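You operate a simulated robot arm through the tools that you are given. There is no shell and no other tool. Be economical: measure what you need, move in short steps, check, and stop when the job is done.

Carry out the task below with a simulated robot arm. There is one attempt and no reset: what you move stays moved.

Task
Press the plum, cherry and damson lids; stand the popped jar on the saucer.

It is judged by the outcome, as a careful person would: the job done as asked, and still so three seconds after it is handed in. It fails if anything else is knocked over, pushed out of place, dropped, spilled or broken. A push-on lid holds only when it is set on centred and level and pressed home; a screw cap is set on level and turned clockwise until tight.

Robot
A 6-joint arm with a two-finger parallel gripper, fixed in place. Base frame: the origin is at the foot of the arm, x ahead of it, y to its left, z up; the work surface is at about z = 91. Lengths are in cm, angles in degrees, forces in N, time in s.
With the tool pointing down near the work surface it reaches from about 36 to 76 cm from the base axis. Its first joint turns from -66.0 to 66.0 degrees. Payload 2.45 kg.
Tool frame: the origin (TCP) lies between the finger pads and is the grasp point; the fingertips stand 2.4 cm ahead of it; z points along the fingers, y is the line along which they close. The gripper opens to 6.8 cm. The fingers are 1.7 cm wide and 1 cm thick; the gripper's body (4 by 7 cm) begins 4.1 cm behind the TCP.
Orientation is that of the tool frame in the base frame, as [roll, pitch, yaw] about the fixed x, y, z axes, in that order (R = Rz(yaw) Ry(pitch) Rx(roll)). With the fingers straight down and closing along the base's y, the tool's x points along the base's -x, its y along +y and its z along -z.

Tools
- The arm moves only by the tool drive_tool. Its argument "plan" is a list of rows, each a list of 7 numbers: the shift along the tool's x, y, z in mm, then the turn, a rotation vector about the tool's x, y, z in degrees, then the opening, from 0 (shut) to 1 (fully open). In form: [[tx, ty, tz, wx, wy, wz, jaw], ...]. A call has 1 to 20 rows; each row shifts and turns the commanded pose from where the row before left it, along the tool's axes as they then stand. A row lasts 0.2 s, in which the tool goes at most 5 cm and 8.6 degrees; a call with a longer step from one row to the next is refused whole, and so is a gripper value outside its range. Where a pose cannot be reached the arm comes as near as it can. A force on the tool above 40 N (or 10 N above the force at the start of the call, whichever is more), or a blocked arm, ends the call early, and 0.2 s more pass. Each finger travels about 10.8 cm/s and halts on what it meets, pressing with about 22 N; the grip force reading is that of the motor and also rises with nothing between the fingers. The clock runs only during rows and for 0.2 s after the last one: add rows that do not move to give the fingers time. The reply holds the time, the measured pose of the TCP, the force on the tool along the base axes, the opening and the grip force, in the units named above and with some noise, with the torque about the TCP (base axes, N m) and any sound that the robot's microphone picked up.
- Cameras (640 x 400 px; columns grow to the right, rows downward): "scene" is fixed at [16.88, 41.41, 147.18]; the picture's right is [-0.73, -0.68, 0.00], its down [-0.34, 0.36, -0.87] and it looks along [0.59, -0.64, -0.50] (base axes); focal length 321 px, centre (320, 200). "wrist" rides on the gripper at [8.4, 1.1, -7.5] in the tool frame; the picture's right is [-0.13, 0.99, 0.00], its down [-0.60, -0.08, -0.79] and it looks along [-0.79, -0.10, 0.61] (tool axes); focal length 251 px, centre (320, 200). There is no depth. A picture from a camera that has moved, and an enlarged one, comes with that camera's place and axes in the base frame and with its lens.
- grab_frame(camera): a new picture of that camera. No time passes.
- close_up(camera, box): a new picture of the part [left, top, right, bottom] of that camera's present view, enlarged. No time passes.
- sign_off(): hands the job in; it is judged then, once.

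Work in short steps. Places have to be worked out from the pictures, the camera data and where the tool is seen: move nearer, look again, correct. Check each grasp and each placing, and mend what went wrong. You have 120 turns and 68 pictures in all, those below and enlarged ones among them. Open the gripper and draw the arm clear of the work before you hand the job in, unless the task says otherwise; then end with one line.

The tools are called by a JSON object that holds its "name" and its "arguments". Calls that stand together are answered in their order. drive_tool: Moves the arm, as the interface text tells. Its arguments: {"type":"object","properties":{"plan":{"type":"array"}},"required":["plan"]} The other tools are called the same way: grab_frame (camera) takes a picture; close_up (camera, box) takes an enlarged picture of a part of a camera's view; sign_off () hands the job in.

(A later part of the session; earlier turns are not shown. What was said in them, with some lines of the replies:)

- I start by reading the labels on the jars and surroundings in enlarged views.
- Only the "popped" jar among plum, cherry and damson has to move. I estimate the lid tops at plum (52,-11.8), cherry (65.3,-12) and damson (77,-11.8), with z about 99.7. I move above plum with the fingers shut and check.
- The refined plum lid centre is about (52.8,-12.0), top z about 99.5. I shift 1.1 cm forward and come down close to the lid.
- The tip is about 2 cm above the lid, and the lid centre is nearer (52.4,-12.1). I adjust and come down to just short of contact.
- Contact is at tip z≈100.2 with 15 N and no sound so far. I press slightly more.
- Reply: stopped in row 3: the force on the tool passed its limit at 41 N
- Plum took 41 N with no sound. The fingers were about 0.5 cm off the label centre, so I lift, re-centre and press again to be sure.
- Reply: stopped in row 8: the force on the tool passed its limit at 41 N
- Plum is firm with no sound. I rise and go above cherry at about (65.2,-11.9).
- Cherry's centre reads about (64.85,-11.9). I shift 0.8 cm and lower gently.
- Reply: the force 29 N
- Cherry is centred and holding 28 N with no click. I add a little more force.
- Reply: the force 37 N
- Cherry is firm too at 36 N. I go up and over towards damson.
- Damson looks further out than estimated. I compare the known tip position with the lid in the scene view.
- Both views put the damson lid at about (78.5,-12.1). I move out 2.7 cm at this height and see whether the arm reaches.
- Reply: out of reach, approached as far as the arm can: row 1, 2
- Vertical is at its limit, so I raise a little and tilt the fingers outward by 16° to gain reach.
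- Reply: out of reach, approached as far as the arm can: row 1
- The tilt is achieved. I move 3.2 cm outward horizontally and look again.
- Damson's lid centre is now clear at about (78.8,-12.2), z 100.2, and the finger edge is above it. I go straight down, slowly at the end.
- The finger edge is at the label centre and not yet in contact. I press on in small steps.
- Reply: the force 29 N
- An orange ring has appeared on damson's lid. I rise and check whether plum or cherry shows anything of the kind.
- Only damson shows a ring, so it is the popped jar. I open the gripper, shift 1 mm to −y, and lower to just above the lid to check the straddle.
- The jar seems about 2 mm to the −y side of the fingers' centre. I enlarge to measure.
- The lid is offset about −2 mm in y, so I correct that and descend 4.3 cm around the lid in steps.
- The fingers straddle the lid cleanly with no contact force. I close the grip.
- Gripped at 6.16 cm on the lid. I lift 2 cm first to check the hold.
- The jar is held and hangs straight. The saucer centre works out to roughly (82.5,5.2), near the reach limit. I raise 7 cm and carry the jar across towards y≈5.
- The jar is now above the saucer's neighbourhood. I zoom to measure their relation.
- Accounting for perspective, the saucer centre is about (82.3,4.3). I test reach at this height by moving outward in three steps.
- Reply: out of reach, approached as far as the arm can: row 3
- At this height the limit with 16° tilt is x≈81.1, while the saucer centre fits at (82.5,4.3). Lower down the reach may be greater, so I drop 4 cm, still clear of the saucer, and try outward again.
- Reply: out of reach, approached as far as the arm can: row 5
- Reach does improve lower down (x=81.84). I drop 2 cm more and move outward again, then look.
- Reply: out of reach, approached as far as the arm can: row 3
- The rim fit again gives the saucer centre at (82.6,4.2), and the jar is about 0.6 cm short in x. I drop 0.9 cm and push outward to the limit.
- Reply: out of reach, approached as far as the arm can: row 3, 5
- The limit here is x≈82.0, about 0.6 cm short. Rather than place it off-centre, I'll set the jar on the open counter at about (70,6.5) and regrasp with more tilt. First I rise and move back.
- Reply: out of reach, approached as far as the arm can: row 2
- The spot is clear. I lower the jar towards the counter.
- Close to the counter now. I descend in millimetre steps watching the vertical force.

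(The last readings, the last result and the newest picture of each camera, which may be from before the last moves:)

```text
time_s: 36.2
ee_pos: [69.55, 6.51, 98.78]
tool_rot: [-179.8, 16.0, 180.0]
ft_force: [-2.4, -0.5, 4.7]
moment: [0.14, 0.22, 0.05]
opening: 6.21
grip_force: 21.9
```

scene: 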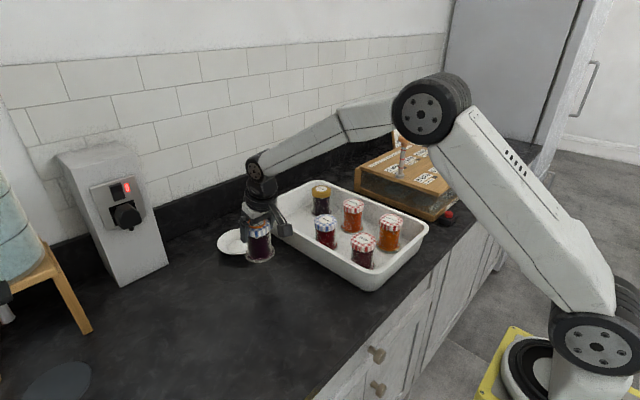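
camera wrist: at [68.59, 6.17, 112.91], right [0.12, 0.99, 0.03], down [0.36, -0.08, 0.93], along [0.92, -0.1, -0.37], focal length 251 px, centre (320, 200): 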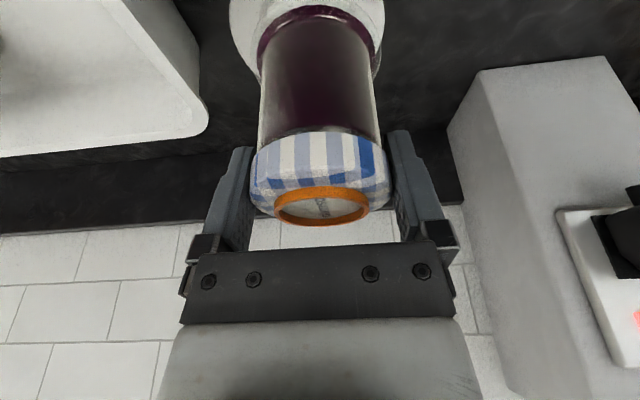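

The jar is standing on the counter. I open the jaws and, with the fingers straddling the lid, tilt 9° further about the grasp point.

{"name": "drive_tool", "arguments": {"plan": [[0, 0, 0, 0, 0, 0, 0.9], [0, 0, 0, 0, 0, 0, 1], [0, 0, 0, 0, 0, 0, 1], [0, 0, 0, 0, -3, 0, 1], [0, 0, 0, 0, -3, 0, 1], [0, 0, 0, 0, -3, 0, 1], [0, 0, 0, 0, 0, 0, 1]]}}

{"name": "close_up", "arguments": {"camera": "scene", "box": [210, 190, 310, 280]}}

{"name": "grab_frame", "arguments": {"camera": "wrist"}}

```text
time_s: 37.8
ee_pos: [69.57, 6.49, 98.76]
tool_rot: [-179.8, 25.0, -179.9]
ft_force: [-0.4, 0.9, -0.1]
moment: [-0.01, 0.0, 0.0]
opening: 6.8
grip_force: 0.0
```

```text
4.44 times, centred on (260, 235) of scene
camera zoom: at [16.88, 41.41, 147.18], right [-0.73, -0.68, 0.0], down [-0.34, 0.36, -0.87], along [0.59, -0.64, -0.5], focal length 1428 px, centre (587, 44)
```

zoom: 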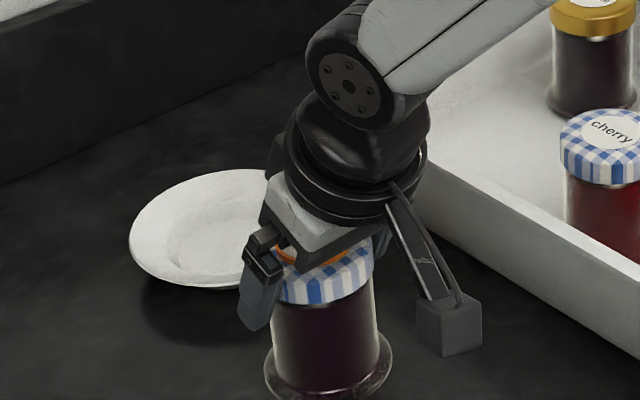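

```text
26 pictures are left
camera wrist: at [58.8, 7.46, 101.95], right [0.12, 0.99, 0.05], down [0.21, -0.08, 0.97], along [0.97, -0.1, -0.22], focal length 251 px, centre (320, 200)
```

wrist: 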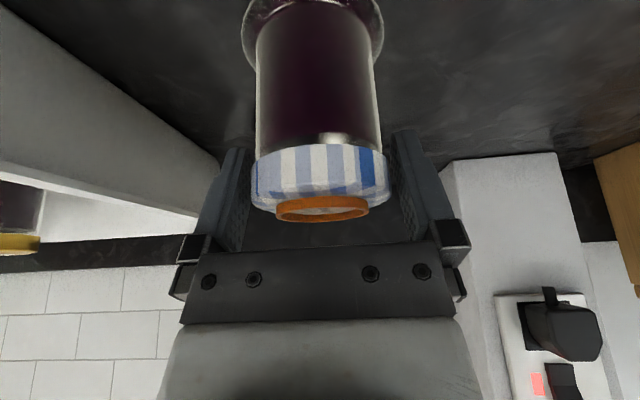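

The jar is still centred between the jaws. I close and lift it 5 cm.

{"name": "drive_tool", "arguments": {"plan": [[0, 0, 0, 0, 0, 0, 0.9], [0, 0, 0, 0, 0, 0, 0.8], [0, 0, 0, 0, 0, 0, 0.5], [0, 0, 0, 0, 0, 0, 0.5], [-4.2, 0, -9, 0, 0, 0, 0.5], [-8.5, 0, -18, 0, 0, 0, 0.5], [-8.5, 0, -18, 0, 0, 0, 0.5], [0, 0, 0, 0, 0, 0, 0.5]]}}

```text
time_s: 39.6
ee_pos: [69.51, 6.54, 103.75]
tool_rot: [-179.8, 24.9, -179.9]
ft_force: [-0.4, -0.9, -3.9]
moment: [0.02, 0.0, 0.02]
opening: 6.15
grip_force: 22.2
```

Held again. I carry it over to (82.6,4.2) at this height (base about 96, above the rim).

{"name": "drive_tool", "arguments": {"plan": [[-29.7, -5.8, 13.85, 0, 0, 0, 0.5], [-29.7, -5.8, 13.85, 0, 0, 0, 0.5], [-29.7, -5.8, 13.85, 0, 0, 0, 0.5], [-29.7, -5.8, 13.85, 0, 0, 0, 0.5], [0, 0, 0, 0, 0, 0, 0.5]]}}

{"name": "close_up", "arguments": {"camera": "scene", "box": [195, 170, 285, 260]}}

{"name": "grab_frame", "arguments": {"camera": "wrist"}}

```text
time_s: 40.8
ee_pos: [82.41, 4.2, 103.41]
tool_rot: [-179.8, 24.9, -179.9]
ft_force: [0.1, 0.1, -5.0]
moment: [0.0, 0.02, 0.03]
opening: 6.16
grip_force: 21.8
```

```text
4.44 times, centred on (240, 215) of scene
camera zoom: at [16.89, 41.41, 147.18], right [-0.73, -0.68, 0.0], down [-0.34, 0.36, -0.87], along [0.59, -0.64, -0.5], focal length 1428 px, centre (676, 133)
```

zoom: 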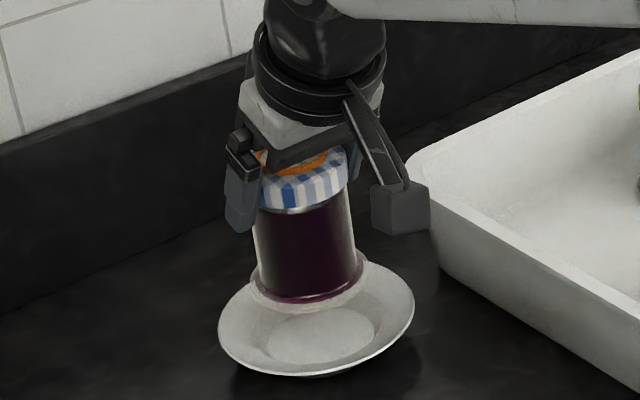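

```text
24 pictures are left
camera wrist: at [71.65, 5.12, 106.73], right [0.12, 0.99, 0.05], down [0.21, -0.08, 0.97], along [0.97, -0.1, -0.22], focal length 251 px, centre (320, 200)
```

wrist: 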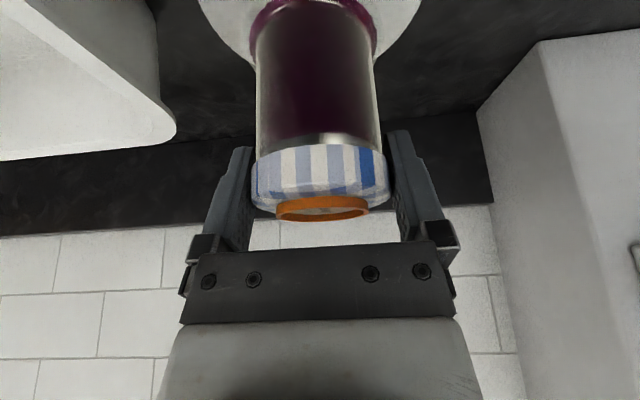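

Projection of the jar's base straight down lands on the well centre, so alignment is good. I lower to near contact.

{"name": "drive_tool", "arguments": {"plan": [[5, 0, 10.9, 0, 0, 0, 0.5], [5, 0, 10.9, 0, 0, 0, 0.5], [3, 0, 6.4, 0, 0, 0, 0.5], [0, 0, 0, 0, 0, 0, 0.5]]}}

{"name": "close_up", "arguments": {"camera": "scene", "box": [205, 200, 275, 260]}}

{"name": "close_up", "arguments": {"camera": "wrist", "box": [190, 0, 430, 110]}}

```text
time_s: 41.8
ee_pos: [82.65, 3.91, 100.45]
tool_rot: [-179.9, 24.9, -180.0]
ft_force: [-0.6, 0.8, -3.7]
moment: [0.02, 0.0, 0.0]
opening: 6.17
grip_force: 22.0
```

```text
6.67 times, centred on (240, 230) of scene
camera zoom: at [16.89, 41.41, 147.18], right [-0.73, -0.68, 0.0], down [-0.34, 0.36, -0.87], along [0.59, -0.64, -0.5], focal length 2142 px, centre (853, 0)
```

zoom: 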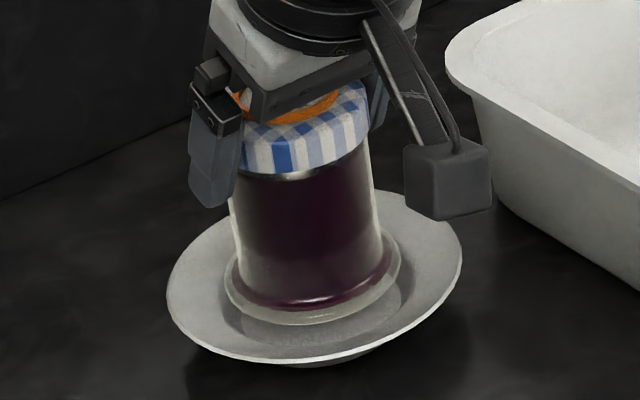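

```text
2.67 times, centred on (310, 55) of wrist
camera zoom: at [71.88, 5.01, 103.77], right [0.12, 0.99, 0.05], down [0.21, -0.08, 0.97], along [0.97, -0.1, -0.22], focal length 670 px, centre (347, 587)
```

zoom: 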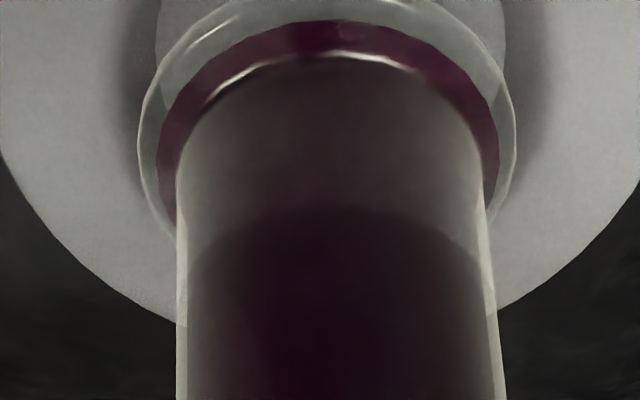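

Base looks concentric with the saucer. I lower in millimetre steps until contact.

{"name": "drive_tool", "arguments": {"plan": [[2.1, 0, 4.5, 0, 0, 0, 0.5], [0.8, 0, 1.8, 0, 0, 0, 0.5], [0.4, 0, 0.9, 0, 0, 0, 0.5], [0, 0, 0, 0, 0, 0, 0.5]]}}

```text
time_s: 42.8
ee_pos: [82.8, 4.18, 99.98]
tool_rot: [-179.8, 25.3, -179.9]
ft_force: [-4.5, 0.5, 14.2]
moment: [0.02, -0.03, -0.02]
opening: 6.16
grip_force: 22.0
```

Contact came at TCP z≈100. I ease off 2 mm and inspect the seating before release.

{"name": "drive_tool", "arguments": {"plan": [[-0.8, 0, -1.8, 0, 0, 0, 0.5], [0, 0, 0, 0, 0, 0, 0.5]]}}

{"name": "close_up", "arguments": {"camera": "scene", "box": [205, 200, 275, 260]}}

{"name": "close_up", "arguments": {"camera": "wrist", "box": [190, 0, 430, 110]}}

```text
time_s: 43.4
ee_pos: [82.7, 4.11, 100.11]
tool_rot: [-179.7, 25.0, -179.9]
ft_force: [-1.2, 0.6, 10.8]
moment: [-0.03, -0.26, -0.01]
opening: 6.16
grip_force: 22.0
```

```text
6.67 times, centred on (240, 230) of scene
camera zoom: at [16.84, 41.41, 147.19], right [-0.73, -0.68, 0.0], down [-0.34, 0.36, -0.87], along [0.59, -0.64, -0.5], focal length 2142 px, centre (853, 0)
```

zoom: 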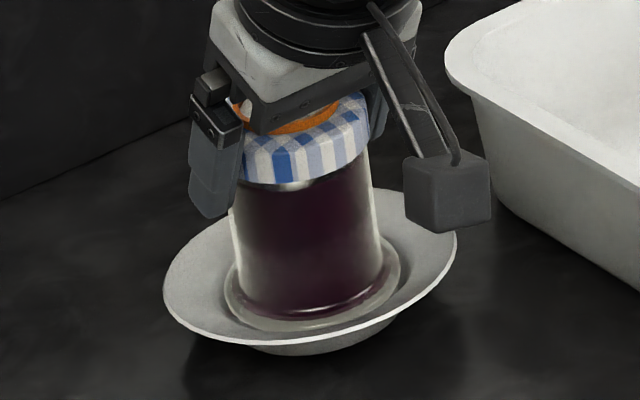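

```text
2.67 times, centred on (310, 55) of wrist
camera zoom: at [71.89, 5.06, 103.28], right [0.12, 0.99, 0.05], down [0.21, -0.08, 0.97], along [0.97, -0.1, -0.22], focal length 670 px, centre (347, 587)
```

zoom: 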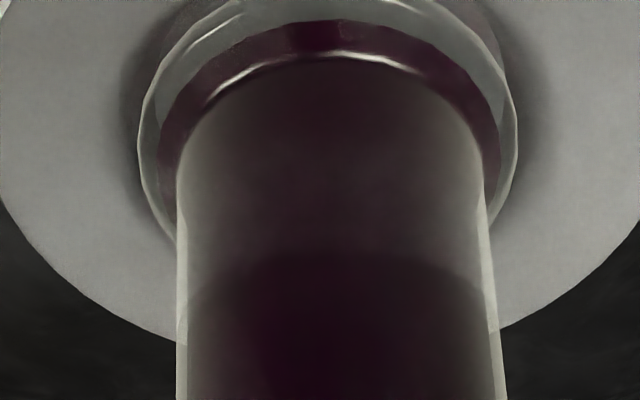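

The saucer's near side has lifted, so the jar bears on its far side and sits too far out (+x, −y). I raise gently so the saucer settles back, then re-measure.

{"name": "drive_tool", "arguments": {"plan": [[-0.2, 0, -0.5, 0, 0, 0, 0.5], [-0.2, 0, -0.5, 0, 0, 0, 0.5], [-0.2, 0, -0.5, 0, 0, 0, 0.5], [-0.2, 0, -0.5, 0, 0, 0, 0.5], [-0.4, 0, -0.9, 0, 0, 0, 0.5], [-0.4, 0, -0.9, 0, 0, 0, 0.5], [-0.4, 0, -0.9, 0, 0, 0, 0.5], [-0.8, 0, -1.8, 0, 0, 0, 0.5], [-1.7, 0, -3.6, 0, 0, 0, 0.5], [0, 0, 0, 0, 0, 0, 0.5]]}}

{"name": "close_up", "arguments": {"camera": "scene", "box": [205, 200, 275, 260]}}

```text
time_s: 45.6
ee_pos: [82.64, 4.26, 101.01]
tool_rot: [-179.9, 25.0, -179.9]
ft_force: [-1.2, -0.5, -4.0]
moment: [0.01, -0.03, 0.04]
opening: 6.13
grip_force: 21.6
```

```text
6.67 times, centred on (240, 230) of scene
camera zoom: at [16.89, 41.41, 147.18], right [-0.73, -0.68, 0.0], down [-0.34, 0.36, -0.87], along [0.59, -0.64, -0.5], focal length 2142 px, centre (853, 0)
```

zoom: 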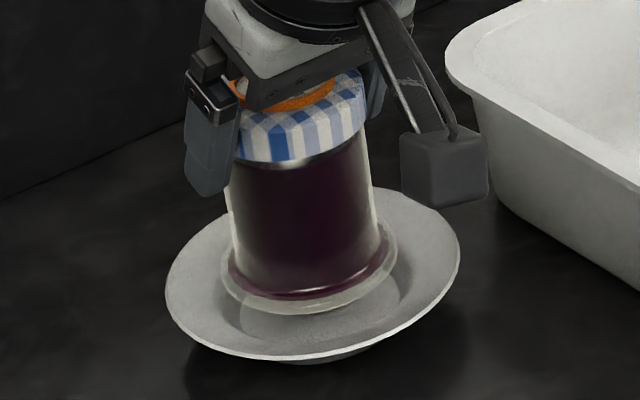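

The saucer settled back level. Both views suggest shifting the jar about −0.5 cm in x and +0.15 cm in y. I apply that and then lower in fine steps watching the force.

{"name": "drive_tool", "arguments": {"plan": [[4.5, 1.5, -2.1, 0, 0, 0, 0.5], [0, 0, 0, 0, 0, 0, 0.5], [1.3, 0, 2.7, 0, 0, 0, 0.5], [1.3, 0, 2.7, 0, 0, 0, 0.5], [0.8, 0, 1.8, 0, 0, 0, 0.5], [0, 0, 0, 0, 0, 0, 0.5]]}}

{"name": "close_up", "arguments": {"camera": "scene", "box": [205, 200, 275, 260]}}

```text
time_s: 47.0
ee_pos: [82.18, 4.27, 100.34]
tool_rot: [-179.7, 24.8, -179.9]
ft_force: [0.1, 0.0, -3.5]
moment: [0.02, -0.02, 0.01]
opening: 6.16
grip_force: 22.4
```

```text
6.67 times, centred on (240, 230) of scene
camera zoom: at [16.89, 41.41, 147.18], right [-0.73, -0.68, 0.0], down [-0.34, 0.36, -0.87], along [0.59, -0.64, -0.5], focal length 2142 px, centre (853, 0)
```

zoom: 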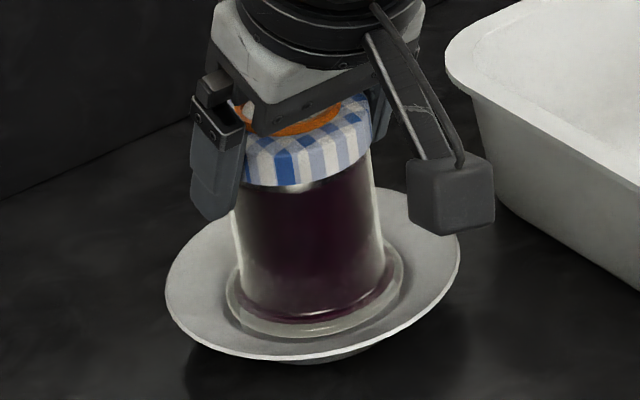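

Still free of contact and looks concentric. I lower in half-millimetre steps.

{"name": "drive_tool", "arguments": {"plan": [[0.4, 0, 0.9, 0, 0, 0, 0.5], [0.2, 0, 0.5, 0, 0, 0, 0.5], [0.2, 0, 0.5, 0, 0, 0, 0.5], [0, 0, 0, 0, 0, 0, 0.5]]}}

{"name": "close_up", "arguments": {"camera": "scene", "box": [205, 200, 275, 260]}}

```text
time_s: 48.0
ee_pos: [82.24, 4.31, 100.16]
tool_rot: [-179.8, 24.9, -179.9]
ft_force: [0.5, 0.0, -3.4]
moment: [0.03, 0.02, -0.01]
opening: 6.16
grip_force: 22.2
```

```text
6.67 times, centred on (240, 230) of scene
camera zoom: at [16.89, 41.41, 147.18], right [-0.73, -0.68, 0.0], down [-0.34, 0.36, -0.87], along [0.59, -0.64, -0.5], focal length 2142 px, centre (853, 0)
```

zoom: 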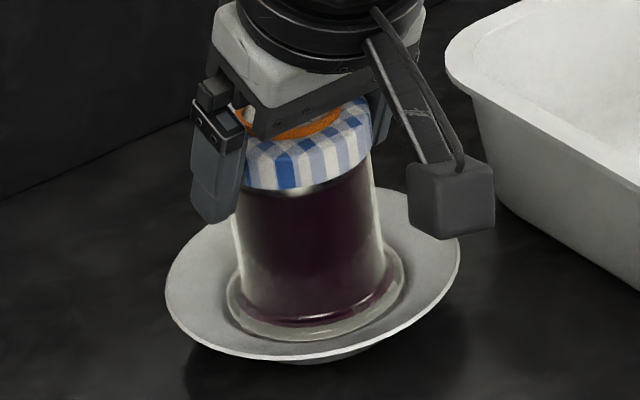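

{"name": "drive_tool", "arguments": {"plan": [[0.2, 0, 0.5, 0, 0, 0, 0.5], [0.2, 0, 0.5, 0, 0, 0, 0.5], [0.2, 0, 0.5, 0, 0, 0, 0.5], [0, 0, 0, 0, 0, 0, 0.5]]}}

```text
time_s: 49.0
ee_pos: [82.09, 4.25, 100.03]
tool_rot: [-179.8, 25.0, -180.0]
ft_force: [0.1, 0.6, -3.2]
moment: [0.01, 0.02, 0.0]
opening: 6.14
grip_force: 21.9
```

Still free; going lower than the earlier contact height is a good sign. I continue.

{"name": "drive_tool", "arguments": {"plan": [[0.2, 0, 0.5, 0, 0, 0, 0.5], [0.2, 0, 0.5, 0, 0, 0, 0.5], [0.2, 0, 0.5, 0, 0, 0, 0.5], [0, 0, 0, 0, 0, 0, 0.5]]}}

{"name": "close_up", "arguments": {"camera": "scene", "box": [205, 200, 275, 260]}}

```text
time_s: 50.0
ee_pos: [82.19, 4.18, 99.84]
tool_rot: [-179.9, 25.1, -180.0]
ft_force: [1.1, -1.2, 1.5]
moment: [0.0, 0.03, 0.03]
opening: 6.15
grip_force: 22.3
```

```text
6.67 times, centred on (240, 230) of scene
camera zoom: at [16.88, 41.4, 147.18], right [-0.73, -0.68, 0.0], down [-0.34, 0.36, -0.87], along [0.59, -0.63, -0.5], focal length 2142 px, centre (853, 0)
```

zoom: 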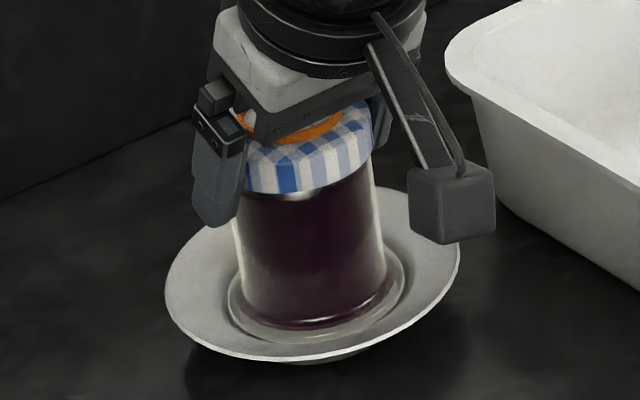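

Gentle contact with the saucer still level. The side forces suggest a 1 mm nudge to (+x,−y); I lift slightly, nudge and lower again.

{"name": "drive_tool", "arguments": {"plan": [[-0.4, 0, -0.9, 0, 0, 0, 0.5], [-0.9, -1, 0.4, 0, 0, 0, 0.5], [0, 0, 0, 0, 0, 0, 0.5], [0.4, 0, 0.9, 0, 0, 0, 0.5], [0.2, 0, 0.5, 0, 0, 0, 0.5], [0, 0, 0, 0, 0, 0, 0.5]]}}

{"name": "close_up", "arguments": {"camera": "scene", "box": [205, 200, 275, 260]}}

```text
time_s: 51.4
ee_pos: [82.49, 4.21, 99.92]
tool_rot: [-179.8, 25.1, -179.9]
ft_force: [-4.2, 2.5, 7.7]
moment: [0.1, 0.28, -0.01]
opening: 6.16
grip_force: 21.8
```

```text
6.67 times, centred on (240, 230) of scene
camera zoom: at [16.85, 41.41, 147.18], right [-0.73, -0.68, 0.0], down [-0.34, 0.36, -0.87], along [0.59, -0.64, -0.5], focal length 2142 px, centre (853, 0)
```

zoom: 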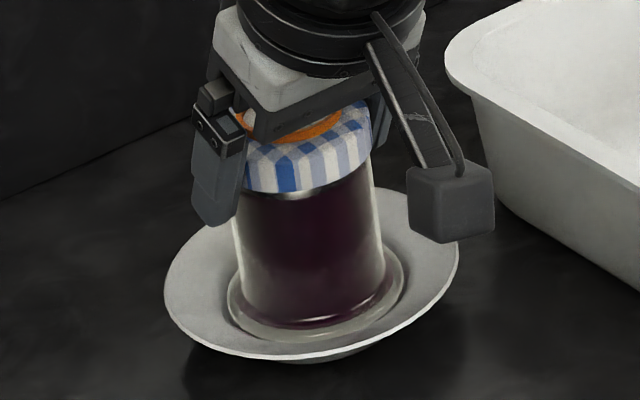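

Now the side force is reversed, so the seat lies between the two. I go back half a millimetre and lower.

{"name": "drive_tool", "arguments": {"plan": [[-0.4, 0, -0.9, 0, 0, 0, 0.5], [-0.4, 0, -0.9, 0, 0, 0, 0.5], [0.6, 0.6, -0.3, 0, 0, 0, 0.5], [0, 0, 0, 0, 0, 0, 0.5], [0.4, 0, 0.9, 0, 0, 0, 0.5], [0.4, 0, 0.9, 0, 0, 0, 0.5], [0, 0, 0, 0, 0, 0, 0.5]]}}

```text
time_s: 53.0
ee_pos: [82.29, 4.17, 99.71]
tool_rot: [-179.8, 25.0, -179.9]
ft_force: [-3.2, -1.0, 4.2]
moment: [0.03, 0.14, 0.05]
opening: 6.15
grip_force: 22.0
```

It now seats lowest so far (99.7) with small forces. I open the jaws gradually to release.

{"name": "drive_tool", "arguments": {"plan": [[0.2, 0, -0.1, 0, 0, 0, 0.5], [0, 0, 0, 0, 0, 0, 0.92], [0, 0, 0, 0, 0, 0, 0.96], [0, 0, 0, 0, 0, 0, 1], [0, 0, 0, 0, 0, 0, 1]]}}

{"name": "close_up", "arguments": {"camera": "scene", "box": [205, 200, 275, 260]}}

{"name": "close_up", "arguments": {"camera": "wrist", "box": [190, 40, 450, 220]}}

```text
time_s: 54.2
ee_pos: [82.26, 4.27, 99.82]
tool_rot: [-179.8, 24.9, -179.9]
ft_force: [0.3, -0.8, -0.6]
moment: [-0.01, 0.01, 0.02]
opening: 6.78
grip_force: 0.1
```

```text
6.67 times, centred on (240, 230) of scene
camera zoom: at [16.88, 41.41, 147.18], right [-0.73, -0.68, 0.0], down [-0.34, 0.36, -0.87], along [0.59, -0.64, -0.5], focal length 2142 px, centre (853, 0)
```

zoom: 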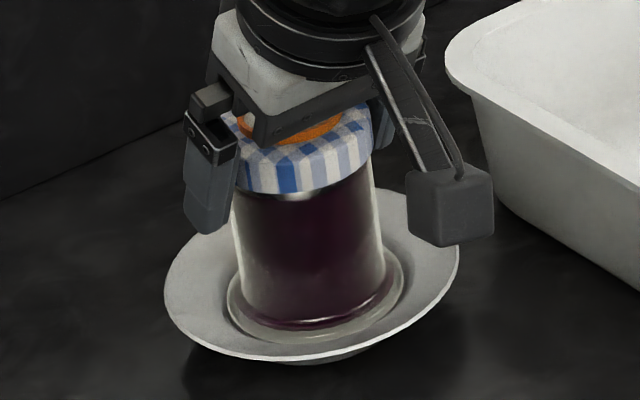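

```text
2.22 times, centred on (320, 130) of wrist
camera zoom: at [71.51, 5.27, 102.97], right [0.12, 0.99, 0.05], down [0.21, -0.08, 0.97], along [0.97, -0.1, -0.22], focal length 559 px, centre (320, 356)
```

zoom: 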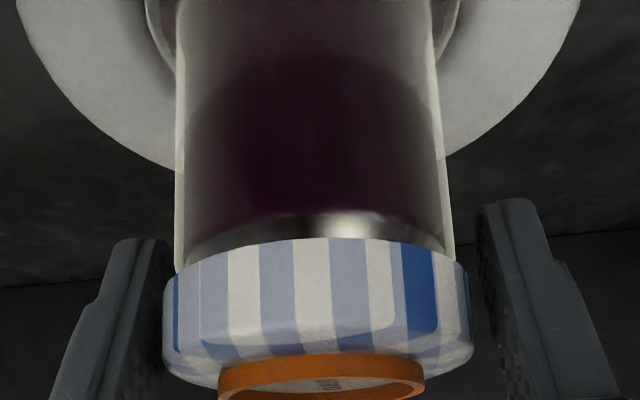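

The jar stands on the saucer and the fingers are clear. I back out along the tool axis, then retreat.

{"name": "drive_tool", "arguments": {"plan": [[0, 0, -8, 0, 0, 0, 1], [0, 0, -12, 0, 0, 0, 1], [0, 0, -15, 0, 0, 0, 1], [0, 0, -25, 0, 0, 0, 1], [0, 0, -40, 0, 0, 0, 1], [0, 0, -45, 0, 0, 0, 1], [0, 0, 0, 0, 0, 0, 1]]}}

{"name": "close_up", "arguments": {"camera": "scene", "box": [205, 200, 275, 260]}}

{"name": "grab_frame", "arguments": {"camera": "scene"}}

```text
time_s: 55.8
ee_pos: [76.18, 4.28, 112.7]
tool_rot: [-179.8, 24.9, -179.9]
ft_force: [-0.2, 1.5, -0.3]
moment: [0.01, 0.01, 0.02]
opening: 6.78
grip_force: 0.1
```

```text
6.67 times, centred on (240, 230) of scene
camera zoom: at [16.88, 41.41, 147.18], right [-0.73, -0.68, 0.0], down [-0.34, 0.36, -0.87], along [0.59, -0.64, -0.5], focal length 2142 px, centre (853, 0)
```

zoom: 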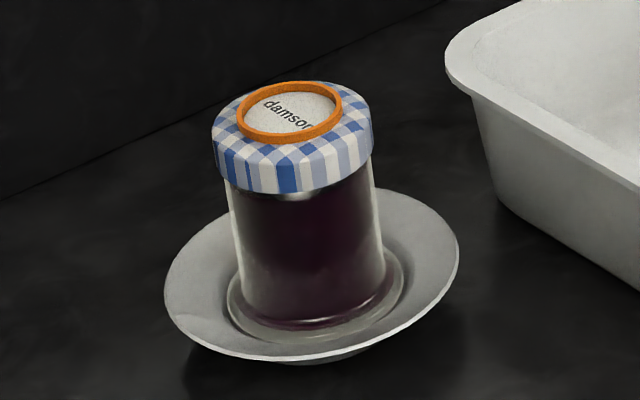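

```text
11 pictures are left
```

scene: 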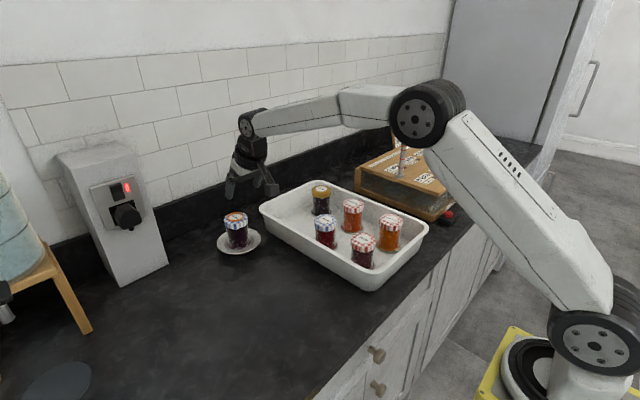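

The jar stands upright and centred on the saucer, and the other jars are unmoved. I draw the arm further clear and check stability.

{"name": "drive_tool", "arguments": {"plan": [[10, 0, -40, 0, 0, 0, 1], [20, 0, -40, 0, 0, 0, 1], [30, 0, -30, 0, 0, 0, 1], [30, 0, -30, 0, 0, 0, 1], [0, 0, 0, 0, 0, 0, 1], [0, 0, 0, 0, 0, 0, 1], [0, 0, 0, 0, 0, 0, 1], [0, 0, 0, 0, 0, 0, 1], [0, 0, 0, 0, 0, 0, 1]]}}

{"name": "close_up", "arguments": {"camera": "scene", "box": [200, 160, 440, 300]}}

```text
time_s: 57.8
ee_pos: [62.03, 4.13, 121.43]
tool_rot: [-179.8, 25.0, -179.8]
ft_force: [0.4, -0.1, -0.2]
moment: [0.01, -0.02, 0.0]
opening: 6.8
grip_force: 0.1
```

```text
2.67 times, centred on (320, 230) of scene
camera zoom: at [16.88, 41.41, 147.18], right [-0.73, -0.68, 0.0], down [-0.34, 0.36, -0.87], along [0.59, -0.64, -0.5], focal length 857 px, centre (320, 120)
```

zoom: 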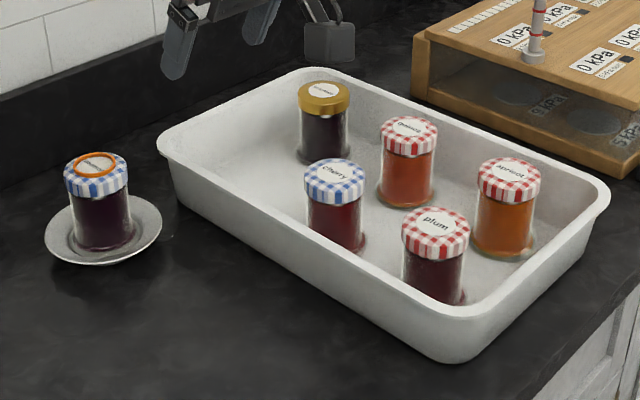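

The damson jar stands steady on the saucer, everything else is in place, and the arm is clear with the gripper open, so I hand it in.

{"name": "sign_off", "arguments": {}}

```text
The job is handed in.
```

I pressed the plum, cherry and damson lids; only damson popped (an orange ring appeared on its lid), and it now stands upright on the saucer.
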